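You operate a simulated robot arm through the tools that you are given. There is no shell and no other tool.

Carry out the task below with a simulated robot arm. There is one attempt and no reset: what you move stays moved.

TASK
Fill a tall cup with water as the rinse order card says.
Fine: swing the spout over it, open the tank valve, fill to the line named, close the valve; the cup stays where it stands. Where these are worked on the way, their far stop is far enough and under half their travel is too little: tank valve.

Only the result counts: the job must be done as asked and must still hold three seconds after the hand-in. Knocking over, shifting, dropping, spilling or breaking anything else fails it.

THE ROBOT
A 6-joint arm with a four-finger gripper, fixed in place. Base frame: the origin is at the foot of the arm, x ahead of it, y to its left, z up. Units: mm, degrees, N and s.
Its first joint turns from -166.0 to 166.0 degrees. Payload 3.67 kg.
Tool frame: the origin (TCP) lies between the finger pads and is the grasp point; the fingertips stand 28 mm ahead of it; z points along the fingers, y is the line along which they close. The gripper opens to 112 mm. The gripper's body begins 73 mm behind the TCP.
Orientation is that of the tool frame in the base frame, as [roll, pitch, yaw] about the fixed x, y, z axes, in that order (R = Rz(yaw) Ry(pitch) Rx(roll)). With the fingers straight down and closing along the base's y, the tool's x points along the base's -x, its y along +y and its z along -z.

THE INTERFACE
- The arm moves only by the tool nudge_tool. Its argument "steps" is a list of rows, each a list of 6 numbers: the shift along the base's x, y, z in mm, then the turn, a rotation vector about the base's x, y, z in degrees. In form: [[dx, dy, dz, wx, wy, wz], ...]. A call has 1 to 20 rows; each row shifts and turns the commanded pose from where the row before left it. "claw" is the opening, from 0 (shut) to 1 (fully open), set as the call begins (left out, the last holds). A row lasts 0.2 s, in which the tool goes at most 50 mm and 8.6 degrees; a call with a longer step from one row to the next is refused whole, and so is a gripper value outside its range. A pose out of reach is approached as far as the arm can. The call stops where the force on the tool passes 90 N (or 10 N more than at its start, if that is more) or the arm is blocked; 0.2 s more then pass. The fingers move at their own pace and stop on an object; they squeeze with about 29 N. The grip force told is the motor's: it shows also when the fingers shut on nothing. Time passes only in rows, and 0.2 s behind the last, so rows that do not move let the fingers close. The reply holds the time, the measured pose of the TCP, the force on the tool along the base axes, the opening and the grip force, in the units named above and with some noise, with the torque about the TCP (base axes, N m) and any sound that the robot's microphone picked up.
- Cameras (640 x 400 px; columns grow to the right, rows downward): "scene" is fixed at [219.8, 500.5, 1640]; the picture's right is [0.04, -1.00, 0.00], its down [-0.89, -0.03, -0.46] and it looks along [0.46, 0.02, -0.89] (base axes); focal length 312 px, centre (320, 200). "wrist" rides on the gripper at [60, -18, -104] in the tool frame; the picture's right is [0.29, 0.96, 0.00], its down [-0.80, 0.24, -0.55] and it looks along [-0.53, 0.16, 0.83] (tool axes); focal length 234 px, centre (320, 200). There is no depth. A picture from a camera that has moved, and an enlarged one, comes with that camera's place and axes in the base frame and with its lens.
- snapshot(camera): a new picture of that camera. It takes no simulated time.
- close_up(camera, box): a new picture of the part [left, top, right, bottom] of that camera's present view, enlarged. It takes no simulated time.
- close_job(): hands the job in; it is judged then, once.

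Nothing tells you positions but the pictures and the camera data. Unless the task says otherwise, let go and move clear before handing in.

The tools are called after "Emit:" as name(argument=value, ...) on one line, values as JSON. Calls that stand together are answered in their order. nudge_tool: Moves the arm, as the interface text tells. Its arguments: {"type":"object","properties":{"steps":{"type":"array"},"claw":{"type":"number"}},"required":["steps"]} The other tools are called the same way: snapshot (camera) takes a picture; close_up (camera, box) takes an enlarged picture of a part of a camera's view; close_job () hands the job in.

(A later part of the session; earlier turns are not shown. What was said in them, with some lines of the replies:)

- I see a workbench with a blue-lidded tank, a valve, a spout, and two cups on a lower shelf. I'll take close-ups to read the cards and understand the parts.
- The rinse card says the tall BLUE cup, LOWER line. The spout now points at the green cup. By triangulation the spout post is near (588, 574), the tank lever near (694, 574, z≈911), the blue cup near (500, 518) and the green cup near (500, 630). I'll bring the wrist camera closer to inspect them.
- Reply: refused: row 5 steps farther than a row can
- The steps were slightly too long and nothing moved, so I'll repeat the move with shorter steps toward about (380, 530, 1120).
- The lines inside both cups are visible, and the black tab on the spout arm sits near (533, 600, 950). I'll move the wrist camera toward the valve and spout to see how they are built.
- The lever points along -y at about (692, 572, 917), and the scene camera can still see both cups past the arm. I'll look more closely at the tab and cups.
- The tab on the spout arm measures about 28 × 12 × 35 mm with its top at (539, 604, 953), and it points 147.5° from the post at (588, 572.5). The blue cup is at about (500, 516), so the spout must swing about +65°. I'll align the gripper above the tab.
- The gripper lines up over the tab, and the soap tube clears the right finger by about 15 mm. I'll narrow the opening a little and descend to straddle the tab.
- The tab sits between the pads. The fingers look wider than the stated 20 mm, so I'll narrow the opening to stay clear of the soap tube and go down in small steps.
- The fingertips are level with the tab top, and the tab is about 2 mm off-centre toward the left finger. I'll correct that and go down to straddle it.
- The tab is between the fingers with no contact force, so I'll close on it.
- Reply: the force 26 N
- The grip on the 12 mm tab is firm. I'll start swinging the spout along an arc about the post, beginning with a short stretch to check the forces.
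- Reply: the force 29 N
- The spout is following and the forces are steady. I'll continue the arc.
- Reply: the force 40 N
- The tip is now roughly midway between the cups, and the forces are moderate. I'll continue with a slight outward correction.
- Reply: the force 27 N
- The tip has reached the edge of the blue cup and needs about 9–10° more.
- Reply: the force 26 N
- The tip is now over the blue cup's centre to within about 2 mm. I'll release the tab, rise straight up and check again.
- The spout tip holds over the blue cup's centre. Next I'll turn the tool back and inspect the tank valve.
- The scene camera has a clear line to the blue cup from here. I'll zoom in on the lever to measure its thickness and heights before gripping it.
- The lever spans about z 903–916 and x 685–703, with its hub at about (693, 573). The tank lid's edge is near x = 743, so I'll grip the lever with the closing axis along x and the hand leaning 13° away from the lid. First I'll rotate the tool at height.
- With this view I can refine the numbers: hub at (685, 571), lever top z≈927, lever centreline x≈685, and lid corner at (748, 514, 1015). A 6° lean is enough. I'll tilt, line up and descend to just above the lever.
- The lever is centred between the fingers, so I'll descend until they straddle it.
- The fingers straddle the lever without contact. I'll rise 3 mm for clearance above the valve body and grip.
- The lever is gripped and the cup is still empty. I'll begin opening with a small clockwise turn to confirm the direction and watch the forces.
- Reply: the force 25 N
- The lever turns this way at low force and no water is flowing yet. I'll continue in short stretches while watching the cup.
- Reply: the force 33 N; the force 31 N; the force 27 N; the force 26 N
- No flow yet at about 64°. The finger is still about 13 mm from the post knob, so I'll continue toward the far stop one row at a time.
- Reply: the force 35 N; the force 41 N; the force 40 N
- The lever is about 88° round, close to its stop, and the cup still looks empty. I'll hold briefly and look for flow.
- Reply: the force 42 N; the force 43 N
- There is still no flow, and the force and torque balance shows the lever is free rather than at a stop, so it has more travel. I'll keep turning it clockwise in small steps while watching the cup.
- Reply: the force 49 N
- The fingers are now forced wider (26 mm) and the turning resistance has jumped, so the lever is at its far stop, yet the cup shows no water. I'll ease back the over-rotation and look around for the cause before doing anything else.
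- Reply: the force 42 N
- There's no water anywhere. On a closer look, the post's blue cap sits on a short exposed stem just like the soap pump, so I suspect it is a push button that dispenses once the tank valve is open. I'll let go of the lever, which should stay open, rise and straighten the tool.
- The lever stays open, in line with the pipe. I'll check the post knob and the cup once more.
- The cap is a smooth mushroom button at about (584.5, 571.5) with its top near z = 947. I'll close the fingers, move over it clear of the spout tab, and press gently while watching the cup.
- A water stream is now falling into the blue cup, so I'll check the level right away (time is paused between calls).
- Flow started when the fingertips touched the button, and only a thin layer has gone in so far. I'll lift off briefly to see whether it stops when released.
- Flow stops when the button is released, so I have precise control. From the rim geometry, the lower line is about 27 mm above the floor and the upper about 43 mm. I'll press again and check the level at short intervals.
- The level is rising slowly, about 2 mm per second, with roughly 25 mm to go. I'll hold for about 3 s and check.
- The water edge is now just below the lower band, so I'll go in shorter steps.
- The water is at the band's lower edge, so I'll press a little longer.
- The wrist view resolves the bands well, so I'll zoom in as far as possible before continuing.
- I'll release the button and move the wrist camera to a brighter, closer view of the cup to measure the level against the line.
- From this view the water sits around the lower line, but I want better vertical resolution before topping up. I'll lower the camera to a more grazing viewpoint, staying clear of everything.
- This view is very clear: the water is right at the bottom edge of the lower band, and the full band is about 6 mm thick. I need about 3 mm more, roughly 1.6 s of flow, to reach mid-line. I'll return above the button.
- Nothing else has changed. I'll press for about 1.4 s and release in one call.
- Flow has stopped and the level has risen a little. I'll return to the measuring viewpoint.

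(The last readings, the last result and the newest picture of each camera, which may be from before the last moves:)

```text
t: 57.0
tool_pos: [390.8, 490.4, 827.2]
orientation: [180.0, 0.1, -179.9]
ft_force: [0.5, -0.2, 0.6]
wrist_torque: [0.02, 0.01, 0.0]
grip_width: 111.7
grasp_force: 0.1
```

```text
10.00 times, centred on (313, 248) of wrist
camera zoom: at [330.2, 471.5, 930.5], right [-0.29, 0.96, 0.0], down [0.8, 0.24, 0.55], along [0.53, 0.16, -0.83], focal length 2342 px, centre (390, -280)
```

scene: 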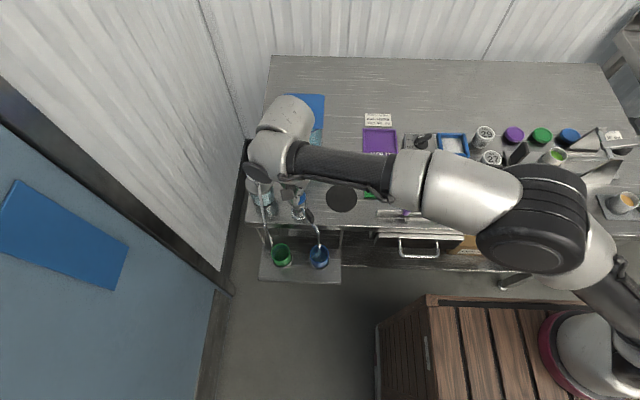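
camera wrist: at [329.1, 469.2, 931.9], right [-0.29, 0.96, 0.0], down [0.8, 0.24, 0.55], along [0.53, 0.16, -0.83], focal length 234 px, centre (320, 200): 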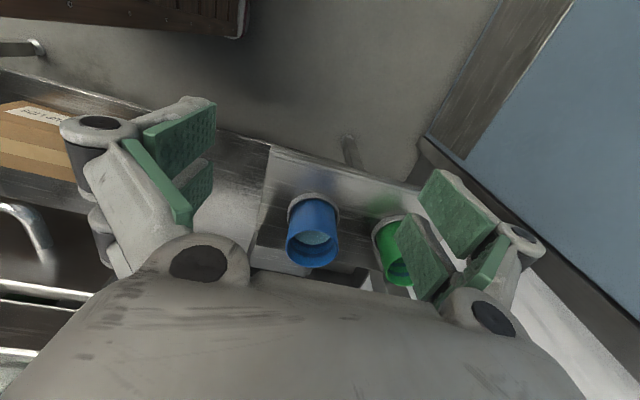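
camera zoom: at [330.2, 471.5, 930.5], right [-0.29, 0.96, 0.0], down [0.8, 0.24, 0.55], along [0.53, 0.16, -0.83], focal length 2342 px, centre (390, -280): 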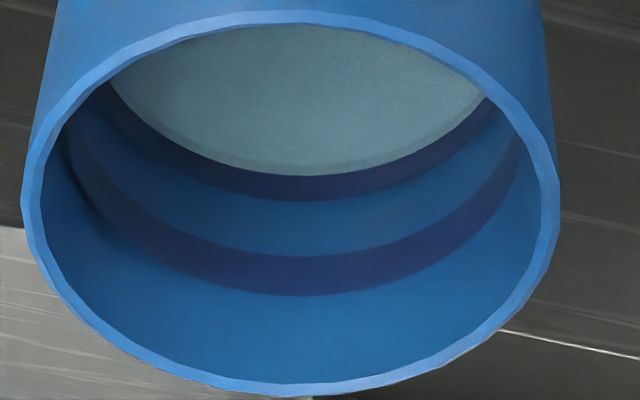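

The water now covers about a third of the band, roughly 1 mm below mid-line. On the way to close the valve I'll give one more brief press.

Emit:
nudge_tool(steps=[[12, 3, 40, 0, 0, 0], [12, 3, 40, 0, 0, 0], [12, 3, 40, 0, 0, 0], [12, 3, 40, 0, 0, 0], [0, 0, 46, 0, 0, 0], [36.3, 17.7, 8, 0, 0, -7], [36.3, 17.7, 8, 0, 0, -7], [36.3, 17.7, 8, 0, 0, -6], [36.3, 17.7, 8, 0, 0, 0], [0, 0, -35, 0, 0, 0], [0, 0, -32, 0, 0, 0], [0, 0, 0, 0, 0, 0]], claw=0)

Emit:
nudge_tool(steps=[[0, 0, -15, 0, 0, 0], [0, 0, 0, 0, 0, 0], [0, 0, 0, 0, 0, 0], [0, 0, 0, 0, 0, 0], [0, 0, 0, 0, 0, 0], [0, 0, 15, 0, 0, 0]], claw=0)

Emit:
close_up(camera="scene", box=[308, 243, 332, 263])

Emit:
close_up(camera="wrist", box=[240, 0, 280, 30])

```text
t: 59.6
tool_pos: [584.9, 568.8, 997.0]
orientation: [-179.9, 0.0, 160.1]
ft_force: [-0.5, 0.4, -0.3]
wrist_torque: [-0.02, -0.01, 0.01]
grip_width: 0.0
grasp_force: 29.7
```

```text
t: 61.0
tool_pos: [584.3, 569.6, 998.6]
orientation: [180.0, 0.0, 160.1]
ft_force: [0.6, 0.0, 0.0]
wrist_torque: [0.02, -0.01, -0.03]
grip_width: 0.0
grasp_force: 35.7
```

```text
16.00 times, centred on (320, 253) of scene
camera zoom: at [219.8, 500.5, 1640.0], right [0.04, -1.0, 0.0], down [-0.89, -0.03, -0.46], along [0.46, 0.02, -0.89], focal length 4997 px, centre (320, -648)
```

zoom: 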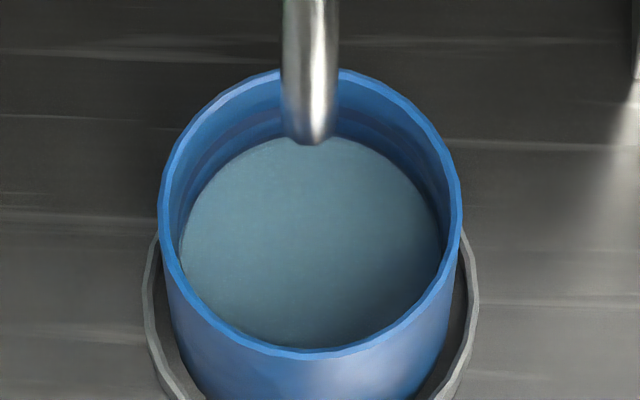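

```text
13.33 times, centred on (260, 15) of wrist
camera zoom: at [521.6, 574.1, 1102.6], right [0.06, 1.0, 0.0], down [0.83, -0.05, 0.55], along [0.55, -0.03, -0.83], focal length 3122 px, centre (1120, 2667)
```

zoom: 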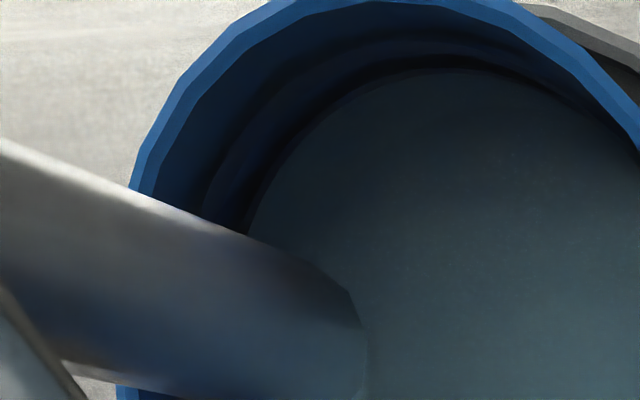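

The level is now near mid-line and the flow has stopped. Next I'll close the valve: rise, realign over the open lever, and check before descending.

Emit:
nudge_tool(steps=[[0, 0, 30, 0, 0, 0], [0, 0, 30, 0, 0, 0], [19, 1, 0, 0, 0, 7], [19, 1, 0, 0, 0, 7], [18.5, 0.5, 0, 0, 0, 6], [0, 0, 0, -6, 0, 0], [0, 0, -30, 0, 0, 0], [0, 0, -20, 0, 0, 0], [0, 0, 0, 0, 0, 0]], claw=0.36)

Emit:
snapshot(camera="wrist")

Emit:
close_up(camera="wrist", box=[230, 60, 410, 260])

Emit:
close_up(camera="scene", box=[270, 140, 350, 220])

```text
t: 63.0
tool_pos: [637.1, 565.7, 1007.4]
orientation: [-174.0, 0.0, -179.9]
ft_force: [-1.1, -0.1, 0.1]
wrist_torque: [0.0, -0.01, 0.02]
grip_width: 40.3
grasp_force: 0.0
out of reach, approached as far as the arm can: row 6
```

```text
taken
camera wrist: at [576.5, 558.4, 1111.6], right [-0.29, 0.95, -0.1], down [0.8, 0.3, 0.53], along [0.53, 0.07, -0.84], focal length 234 px, centre (320, 200)
```

wrist: 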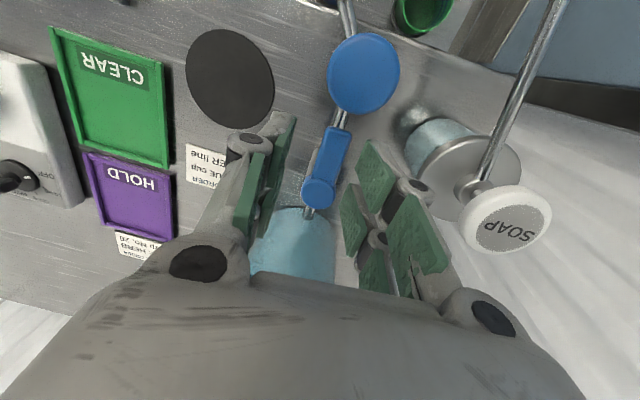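

```text
2.00 times, centred on (320, 160) of wrist
camera zoom: at [576.5, 558.4, 1111.6], right [-0.29, 0.95, -0.1], down [0.8, 0.3, 0.53], along [0.53, 0.07, -0.84], focal length 468 px, centre (320, 280)
```

zoom: 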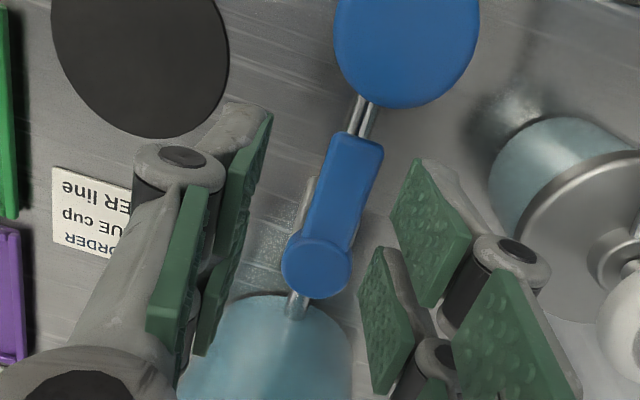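

```text
5.00 times, centred on (310, 180) of scene
camera zoom: at [219.8, 500.5, 1640.0], right [0.04, -1.0, 0.0], down [-0.89, -0.03, -0.46], along [0.46, 0.02, -0.89], focal length 1562 px, centre (370, 300)
```

zoom: 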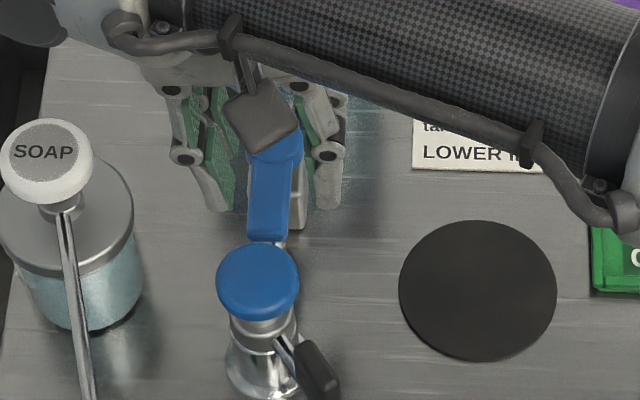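

The tool ended up about 6 mm short in y because one row was at the reach limit. I'll correct by (+4, +5.5) and then descend around the lever.

Emit:
nudge_tool(steps=[[4, 5.5, -10, 0, 0, 0], [0, 0, -20, 0, 0, 0], [0, 0, 0, 0, 0, 0]], claw=0.36)

Emit:
close_up(camera="wrist", box=[230, 60, 410, 260])

Emit:
close_up(camera="scene", box=[270, 140, 350, 220])

```text
t: 63.8
tool_pos: [639.8, 571.0, 976.0]
orientation: [-174.0, -0.1, -179.9]
ft_force: [-0.6, -0.4, -1.0]
wrist_torque: [0.02, 0.02, 0.01]
grip_width: 40.2
grasp_force: 0.0
```

```text
2.00 times, centred on (320, 160) of wrist
camera zoom: at [579.9, 563.5, 1081.2], right [-0.29, 0.95, -0.1], down [0.8, 0.3, 0.53], along [0.53, 0.07, -0.84], focal length 468 px, centre (320, 280)
```

zoom: 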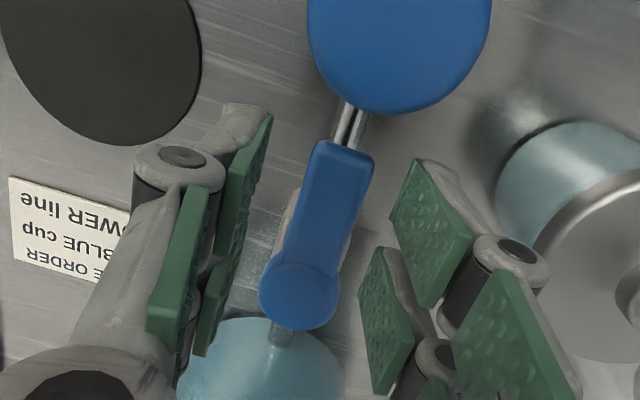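

```text
5.00 times, centred on (310, 180) of scene
camera zoom: at [219.8, 500.5, 1640.0], right [0.04, -1.0, 0.0], down [-0.89, -0.03, -0.46], along [0.46, 0.02, -0.89], focal length 1562 px, centre (370, 300)
```

zoom: 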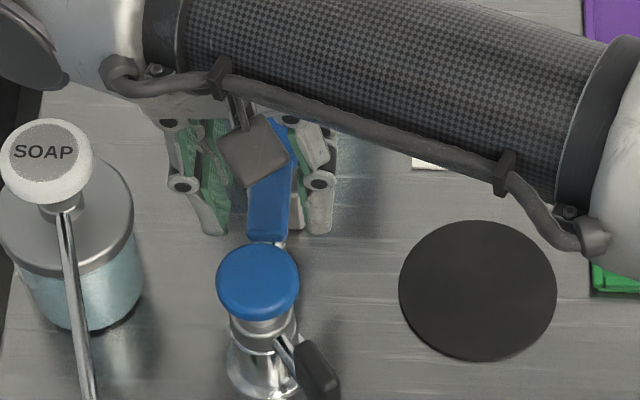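

The lever is centred between the fingers, so I'll descend and grip it.

Emit:
nudge_tool(steps=[[0, 0, -15, 0, 0, 0], [0, 0, -12, 0, 0, 0], [0, 0, -8, 0, 0, 0], [0, 0, 0, 0, 0, 0]], claw=0.36)

Emit:
nudge_tool(steps=[[0, 0, 0, 0, 0, 0], [0, 0, 0, 0, 0, 0]], claw=0.1)

Emit:
close_up(camera="wrist", box=[230, 60, 410, 260])

Emit:
close_up(camera="scene", box=[260, 160, 340, 280])

```text
t: 64.8
tool_pos: [639.3, 571.0, 941.0]
orientation: [-174.0, 0.0, -179.9]
ft_force: [0.7, 0.4, -0.4]
wrist_torque: [0.03, 0.01, 0.01]
grip_width: 40.3
grasp_force: 0.0
```

```text
t: 65.4
tool_pos: [639.4, 571.8, 940.5]
orientation: [-174.0, -0.1, -179.9]
ft_force: [1.1, 9.4, -2.7]
wrist_torque: [0.58, 0.13, 0.52]
grip_width: 22.0
grasp_force: 44.4
```

```text
2.00 times, centred on (320, 160) of wrist
camera zoom: at [579.4, 564.4, 1046.4], right [-0.29, 0.95, -0.1], down [0.8, 0.3, 0.53], along [0.53, 0.07, -0.84], focal length 468 px, centre (320, 280)
```

zoom: 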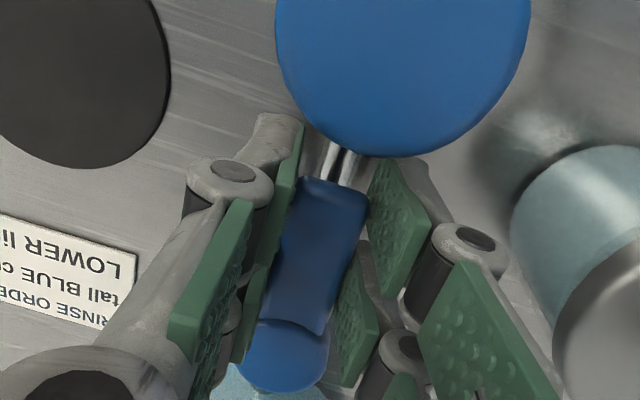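

```text
3.33 times, centred on (300, 220) of scene
camera zoom: at [219.8, 500.5, 1640.0], right [0.04, -1.0, 0.0], down [-0.89, -0.03, -0.46], along [0.46, 0.02, -0.89], focal length 1041 px, centre (387, 133)
```

zoom: 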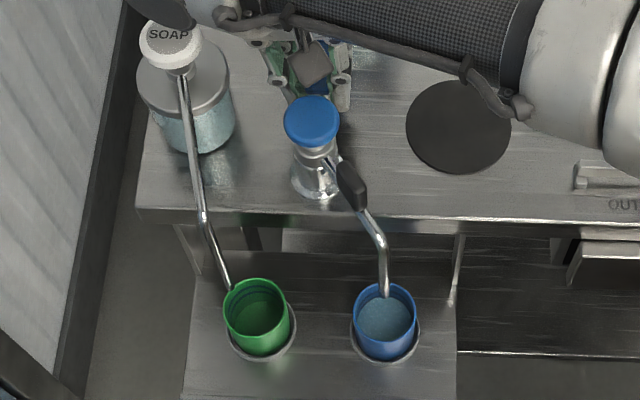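

The lever is gripped again. I'll swing it back counter-clockwise along the reverse arc.

Emit:
nudge_tool(steps=[[0.2, -6.3, 0, 0, 0, 8], [1.1, -6.2, 0, 0, 0, 8], [2.0, -6.0, 0, 0, 0, 8], [2.8, -5.7, 0, 0, 0, 8], [3.6, -5.2, 0, 0, 0, 8]], claw=0.1)

Emit:
close_up(camera="wrist", box=[230, 60, 410, 260])

Emit:
close_up(camera="scene", box=[260, 160, 340, 280])

```text
t: 66.6
tool_pos: [649.4, 542.0, 940.4]
orientation: [-174.0, 0.1, -139.7]
ft_force: [0.8, 22.2, -1.9]
wrist_torque: [1.27, -0.58, 0.67]
grip_width: 22.1
grasp_force: 45.1
```

```text
2.00 times, centred on (320, 160) of wrist
camera zoom: at [607.7, 498.1, 1046.3], right [-0.84, 0.54, -0.1], down [0.42, 0.74, 0.53], along [0.36, 0.4, -0.84], focal length 468 px, centre (320, 280)
```

zoom: 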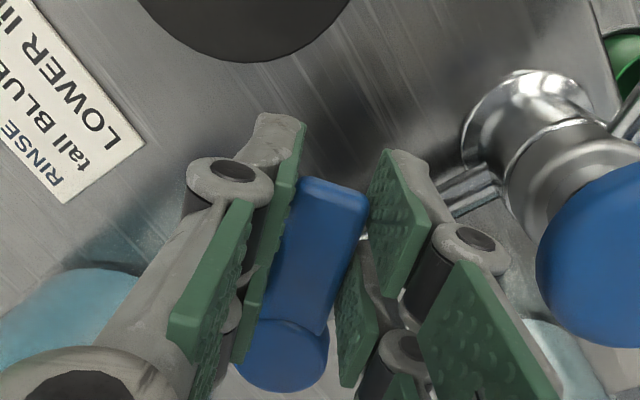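

```text
3.33 times, centred on (300, 220) of scene
camera zoom: at [219.8, 500.5, 1640.0], right [0.04, -1.0, 0.0], down [-0.89, -0.03, -0.46], along [0.46, 0.02, -0.89], focal length 1041 px, centre (387, 133)
```

zoom: 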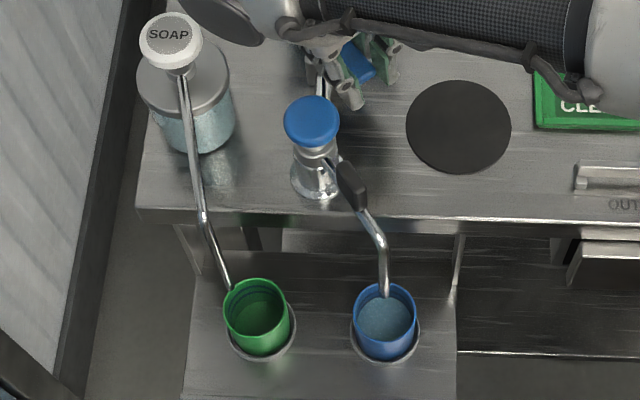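

Emit:
nudge_tool(steps=[[4.4, -4.4, 0, 0, 0, 8], [5.0, -3.7, 0, 0, 0, 8], [5.5, -3.0, 0, 0, 0, 8], [5.9, -2.2, 0, 0, 0, 8]], claw=0.1)

Emit:
close_up(camera="scene", box=[260, 160, 340, 280])

```text
t: 67.6
tool_pos: [670.2, 526.7, 940.5]
orientation: [-174.0, -0.1, -107.8]
ft_force: [-11.4, 10.3, 2.7]
wrist_torque: [-0.79, 0.83, 0.57]
grip_width: 22.2
grasp_force: 44.3
```

```text
3.33 times, centred on (300, 220) of scene
camera zoom: at [219.8, 500.5, 1640.0], right [0.04, -1.0, 0.0], down [-0.89, -0.03, -0.46], along [0.46, 0.02, -0.89], focal length 1041 px, centre (387, 133)
```

zoom: 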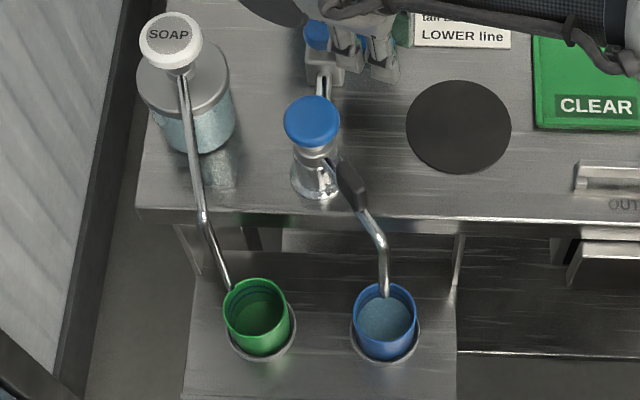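

Emit:
nudge_tool(steps=[[6.2, -1.2, 0, 0, 0, 8], [6.3, -0.6, 0, 0, 0, 8], [0, 0, 0, 0, 0, 0]], claw=0.1)

Emit:
close_up(camera="scene", box=[280, 145, 340, 195])

Emit:
close_up(camera="wrist", box=[230, 60, 410, 260])

```text
t: 68.4
tool_pos: [681.8, 525.3, 941.2]
orientation: [-174.1, -0.1, -91.8]
ft_force: [-24.1, -6.4, -2.3]
wrist_torque: [0.14, 0.8, 1.16]
grip_width: 22.0
grasp_force: 45.0
```

```text
8.00 times, centred on (310, 170) of scene
camera zoom: at [219.8, 500.5, 1640.0], right [0.04, -1.0, 0.0], down [-0.89, -0.03, -0.46], along [0.46, 0.02, -0.89], focal length 2498 px, centre (400, 440)
```

zoom: 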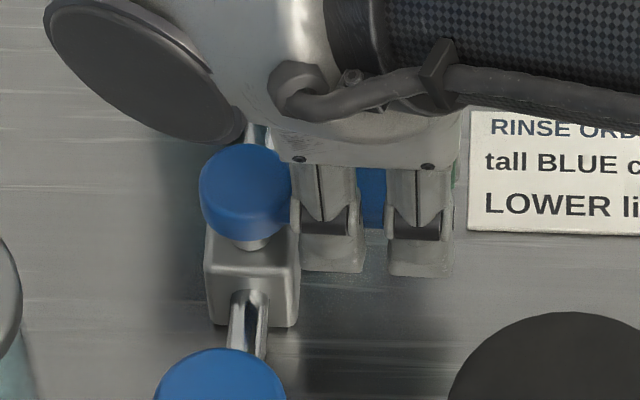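

```text
2.00 times, centred on (320, 160) of wrist
camera zoom: at [687.0, 465.4, 1046.5], right [-0.96, -0.26, -0.1], down [-0.27, 0.81, 0.52], along [-0.06, 0.53, -0.85], focal length 468 px, centre (320, 280)
```

zoom: 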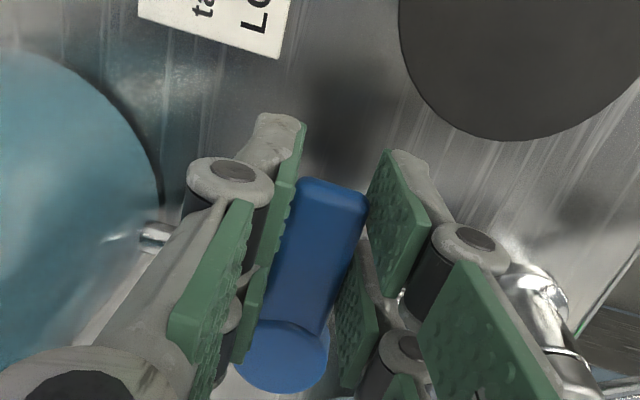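

The torque balance shows the lever is not quite at the closed stop yet, so I'll turn it a few more degrees until it presses on the stop.

Emit:
nudge_tool(steps=[[2.5, 0, 0, 0, 0, 3], [2.5, 0, 0, 0, 0, 3], [0, 0, 0, 0, 0, 0]], claw=0.1)

Emit:
close_up(camera="wrist", box=[230, 60, 410, 260])

```text
t: 69.2
tool_pos: [685.1, 525.3, 940.7]
orientation: [-174.3, -0.1, -85.9]
ft_force: [-58.5, -12.9, 0.9]
wrist_torque: [-0.85, 1.17, -1.38]
grip_width: 24.6
grasp_force: 45.0
```

```text
2.00 times, centred on (320, 160) of wrist
camera zoom: at [695.5, 466.8, 1046.6], right [-0.93, -0.36, -0.1], down [-0.35, 0.78, 0.53], along [-0.11, 0.52, -0.85], focal length 468 px, centre (320, 280)
```

zoom: 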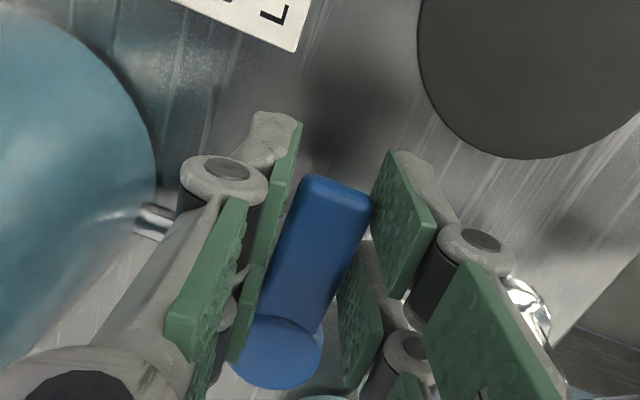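

The lever is now firmly against its closed stop (about 4 N·m resisting). I'll open the fingers here and rise straight up.

Emit:
nudge_tool(steps=[[0, 0, 0, 0, 0, 0], [0, 0, 0, 0, 0, 0]], claw=0.4)

Emit:
close_up(camera="wrist", box=[230, 60, 410, 260])

```text
t: 69.8
tool_pos: [688.6, 526.5, 941.3]
orientation: [-174.0, 0.2, -86.0]
ft_force: [0.7, 0.3, 0.3]
wrist_torque: [0.01, -0.01, -0.02]
grip_width: 44.8
grasp_force: 0.0
```

```text
2.00 times, centred on (320, 160) of wrist
camera zoom: at [700.2, 466.5, 1047.0], right [-0.93, -0.35, -0.1], down [-0.35, 0.77, 0.53], along [-0.11, 0.53, -0.84], focal length 468 px, centre (320, 280)
```

zoom: 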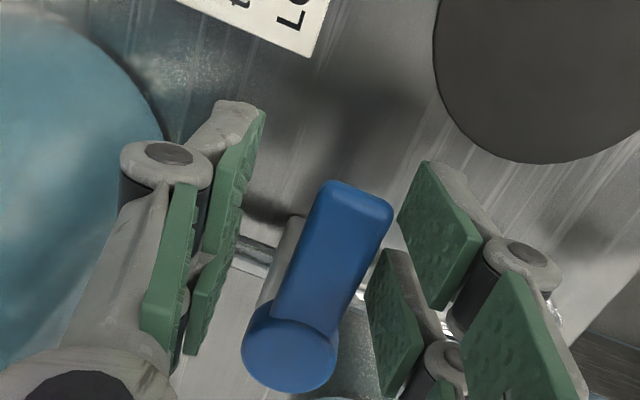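

Emit:
nudge_tool(steps=[[-3, 0, 5, 0, 0, 0], [0, 0, 30, 0, 0, 0], [0, 0, 35, 0, 0, 0], [0, 0, 35, 0, 0, 0], [0, 0, 20, 0, 6, 0], [0, 0, 0, 0, 0, 0]], claw=0.4)

Emit:
snapshot(camera="scene")

Emit:
close_up(camera="scene", box=[250, 140, 350, 290])

Emit:
close_up(camera="wrist", box=[270, 80, 370, 180])

```text
t: 71.2
tool_pos: [686.2, 525.8, 1064.6]
orientation: [179.9, 0.4, -85.9]
ft_force: [-1.2, 0.1, 0.2]
wrist_torque: [-0.02, -0.02, -0.01]
grip_width: 44.8
grasp_force: 0.0
```

```text
taken
```

scene: 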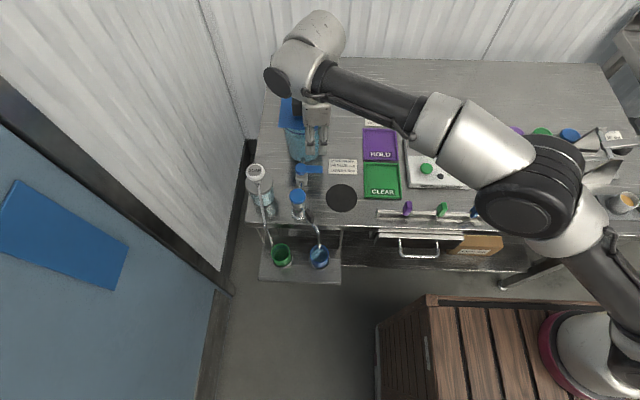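

```text
2.67 times, centred on (300, 215) of scene
camera zoom: at [219.8, 500.5, 1640.0], right [0.04, -1.0, 0.0], down [-0.89, -0.03, -0.46], along [0.46, 0.02, -0.89], focal length 833 px, centre (373, 160)
```

zoom: 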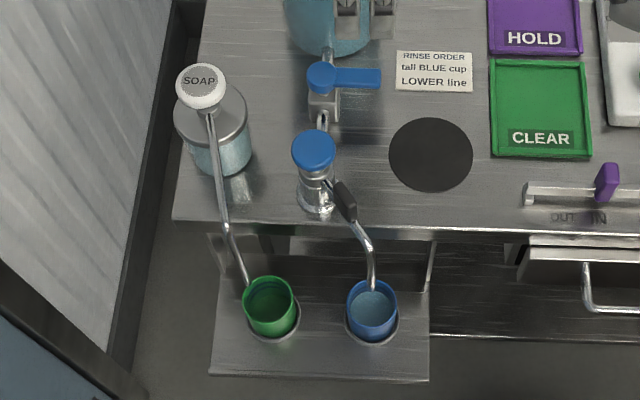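

```text
4.00 times, centred on (320, 130) of wrist
camera zoom: at [707.9, 467.5, 1168.3], right [-0.93, -0.36, 0.0], down [-0.29, 0.77, 0.56], along [-0.2, 0.52, -0.83], focal length 937 px, centre (320, 480)
```

zoom: 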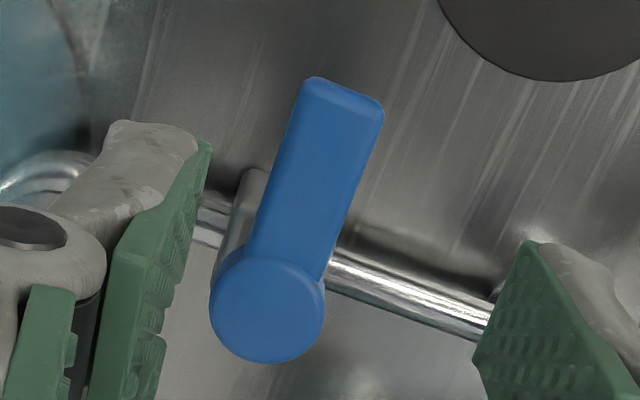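

The valve is closed again, with the lever in its starting position. I'll move clear of the station to the measuring viewpoint and check the final level.

Emit:
nudge_tool(steps=[[-22.5, -2.2, 0, 0, 0, -8.5], [-22.5, -2.2, 0, 0, 0, -8.5], [-22.5, -2.2, 0, 0, 0, -8.5], [-22.5, -2.2, 0, 0, 0, -8.5], [-22.5, -2.2, 0, 0, 0, -8.5], [-22.5, -2.2, 0, 0, 0, -8.5], [-22.5, -2.2, 0, 0, 0, -8.5], [-22.5, -2.2, 0, 0, 0, -8.5], [-22.5, -2.2, -5, 0, 0, -8.5], [-22.5, -2.2, -10, 0, 0, -8.5], [-22.5, -2.2, -16, 0, 0, -8.5], [0, 0, 0, 0, 0, 0]], claw=1)

Emit:
nudge_tool(steps=[[0, 0, -46, 0, 0, 0], [-12, -3, -40, 0, 0, 0], [-12, -3, -40, 0, 0, 0], [-12, -3, -40, 0, 0, 0], [-12, -3, -40, 0, 0, 0], [0, 0, 0, 0, 0, 0]], claw=1)

Emit:
snapshot(camera="wrist")

Emit:
close_up(camera="wrist", box=[300, 234, 330, 262])

Emit:
close_up(camera="wrist", box=[288, 228, 338, 268])

```text
t: 73.8
tool_pos: [436.4, 499.3, 1034.1]
orientation: [-180.0, 0.4, -179.6]
ft_force: [0.7, 0.0, 0.4]
wrist_torque: [0.01, 0.0, -0.02]
grip_width: 112.0
grasp_force: 0.1
```

```text
t: 75.2
tool_pos: [387.7, 491.3, 828.5]
orientation: [179.9, 0.4, -179.5]
ft_force: [0.7, -0.2, 0.1]
wrist_torque: [-0.01, 0.01, 0.01]
grip_width: 112.0
grasp_force: 0.1
```

```text
taken
camera wrist: at [327.2, 472.9, 932.5], right [-0.3, 0.95, 0.0], down [0.79, 0.25, 0.56], along [0.54, 0.16, -0.83], focal length 234 px, centre (320, 200)
```

wrist: 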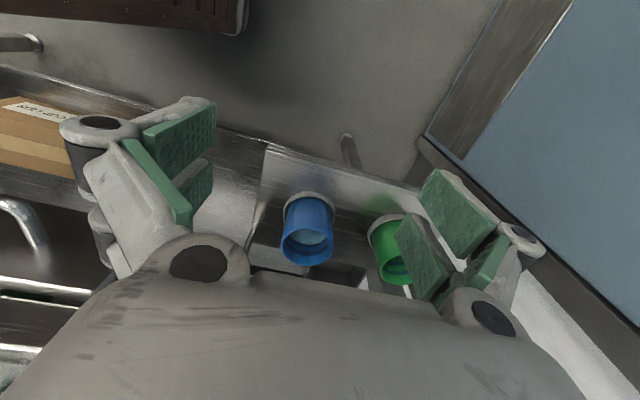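

```text
14.29 times, centred on (315, 248) of wrist
camera zoom: at [327.2, 472.9, 932.5], right [-0.3, 0.95, 0.0], down [0.79, 0.25, 0.56], along [0.54, 0.16, -0.83], focal length 3345 px, centre (391, -486)
```

zoom: 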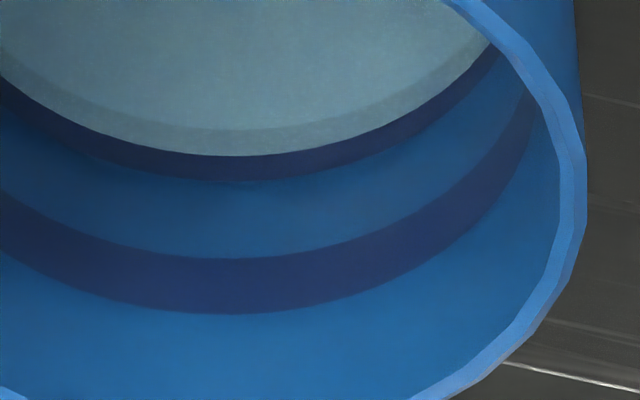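

```text
10.00 times, centred on (313, 248) of wrist
camera zoom: at [327.2, 472.9, 932.5], right [-0.3, 0.95, 0.0], down [0.79, 0.25, 0.56], along [0.54, 0.16, -0.83], focal length 2342 px, centre (390, -280)
```

zoom: 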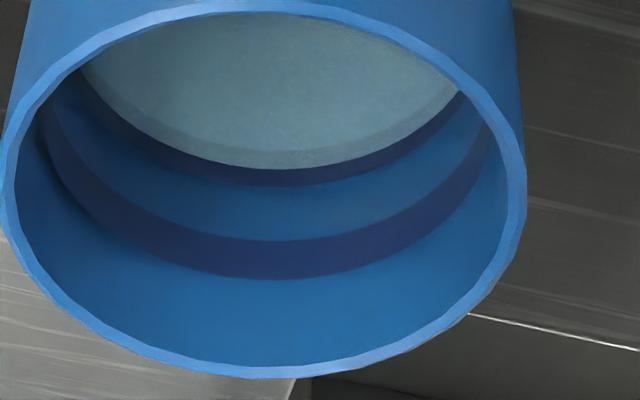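

The water sits at the middle of the LOWER line, the valve is closed, and the cup hasn't moved. I'll raise the arm well clear and take a last look.

Emit:
nudge_tool(steps=[[0, 0, 45, 0, 0, 0], [0, 0, 45, 0, 0, 0], [0, 0, 45, 0, 0, 0], [0, 0, 45, 0, 0, 0], [0, -40, 25, 0, 0, 0], [0, -45, 15, 0, 0, 0], [0, -45, 0, 0, 0, 0], [0, 0, 0, 0, 0, 0], [0, 0, 0, 0, 0, 0]], claw=1)

Emit:
snapshot(camera="scene")

Emit:
close_up(camera="scene", box=[240, 130, 350, 290])

```text
t: 77.2
tool_pos: [387.7, 360.6, 1050.0]
orientation: [-180.0, 0.4, -179.3]
ft_force: [-0.4, 0.1, -0.1]
wrist_torque: [-0.01, 0.01, -0.01]
grip_width: 112.2
grasp_force: 0.1
```

```text
taken
```

scene: 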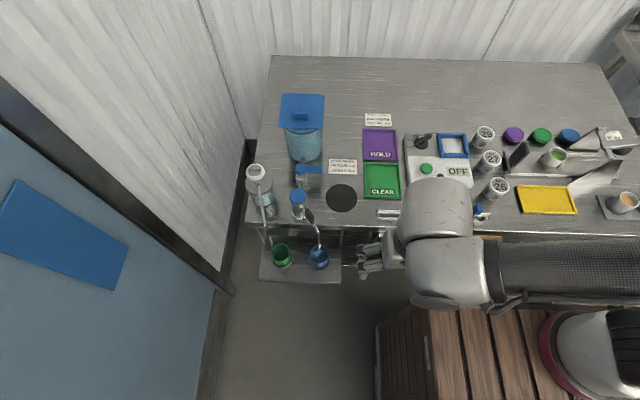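

```text
2.50 times, centred on (295, 210) of scene
camera zoom: at [219.8, 500.5, 1640.0], right [0.04, -1.0, 0.0], down [-0.89, -0.03, -0.46], along [0.46, 0.02, -0.89], focal length 781 px, centre (382, 175)
```

zoom: 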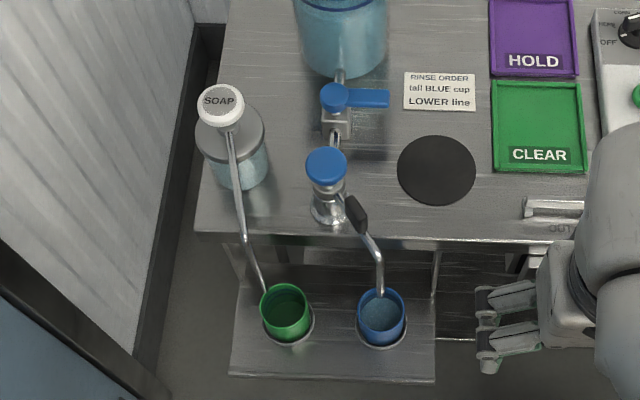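

The blue cup stands in its place filled to the LOWER line, the spout is over it with no flow, and the tank valve is closed. Nothing else has been disturbed and the arm is clear, so I'm handing the job in.

Emit:
close_job()

```text
The job is handed in.
```

The tall blue cup is filled to the middle of the LOWER line, as the rinse order card asks, and I've handed the job in. I haven't seen the verdict on it.

- **Spout:** it now points over the blue cup and no water is flowing.
- **Tank valve:** I opened it to its far stop for the fill, then turned it back against its closed stop.
- **Button:** opening the valve gave no water by itself. It only flowed while I pressed the blue button on top of the spout post, so I filled the cup in short presses.
- **Everything else:** the cup stayed where it stood. In the last picture nothing was spilled or moved, and the arm was clear.
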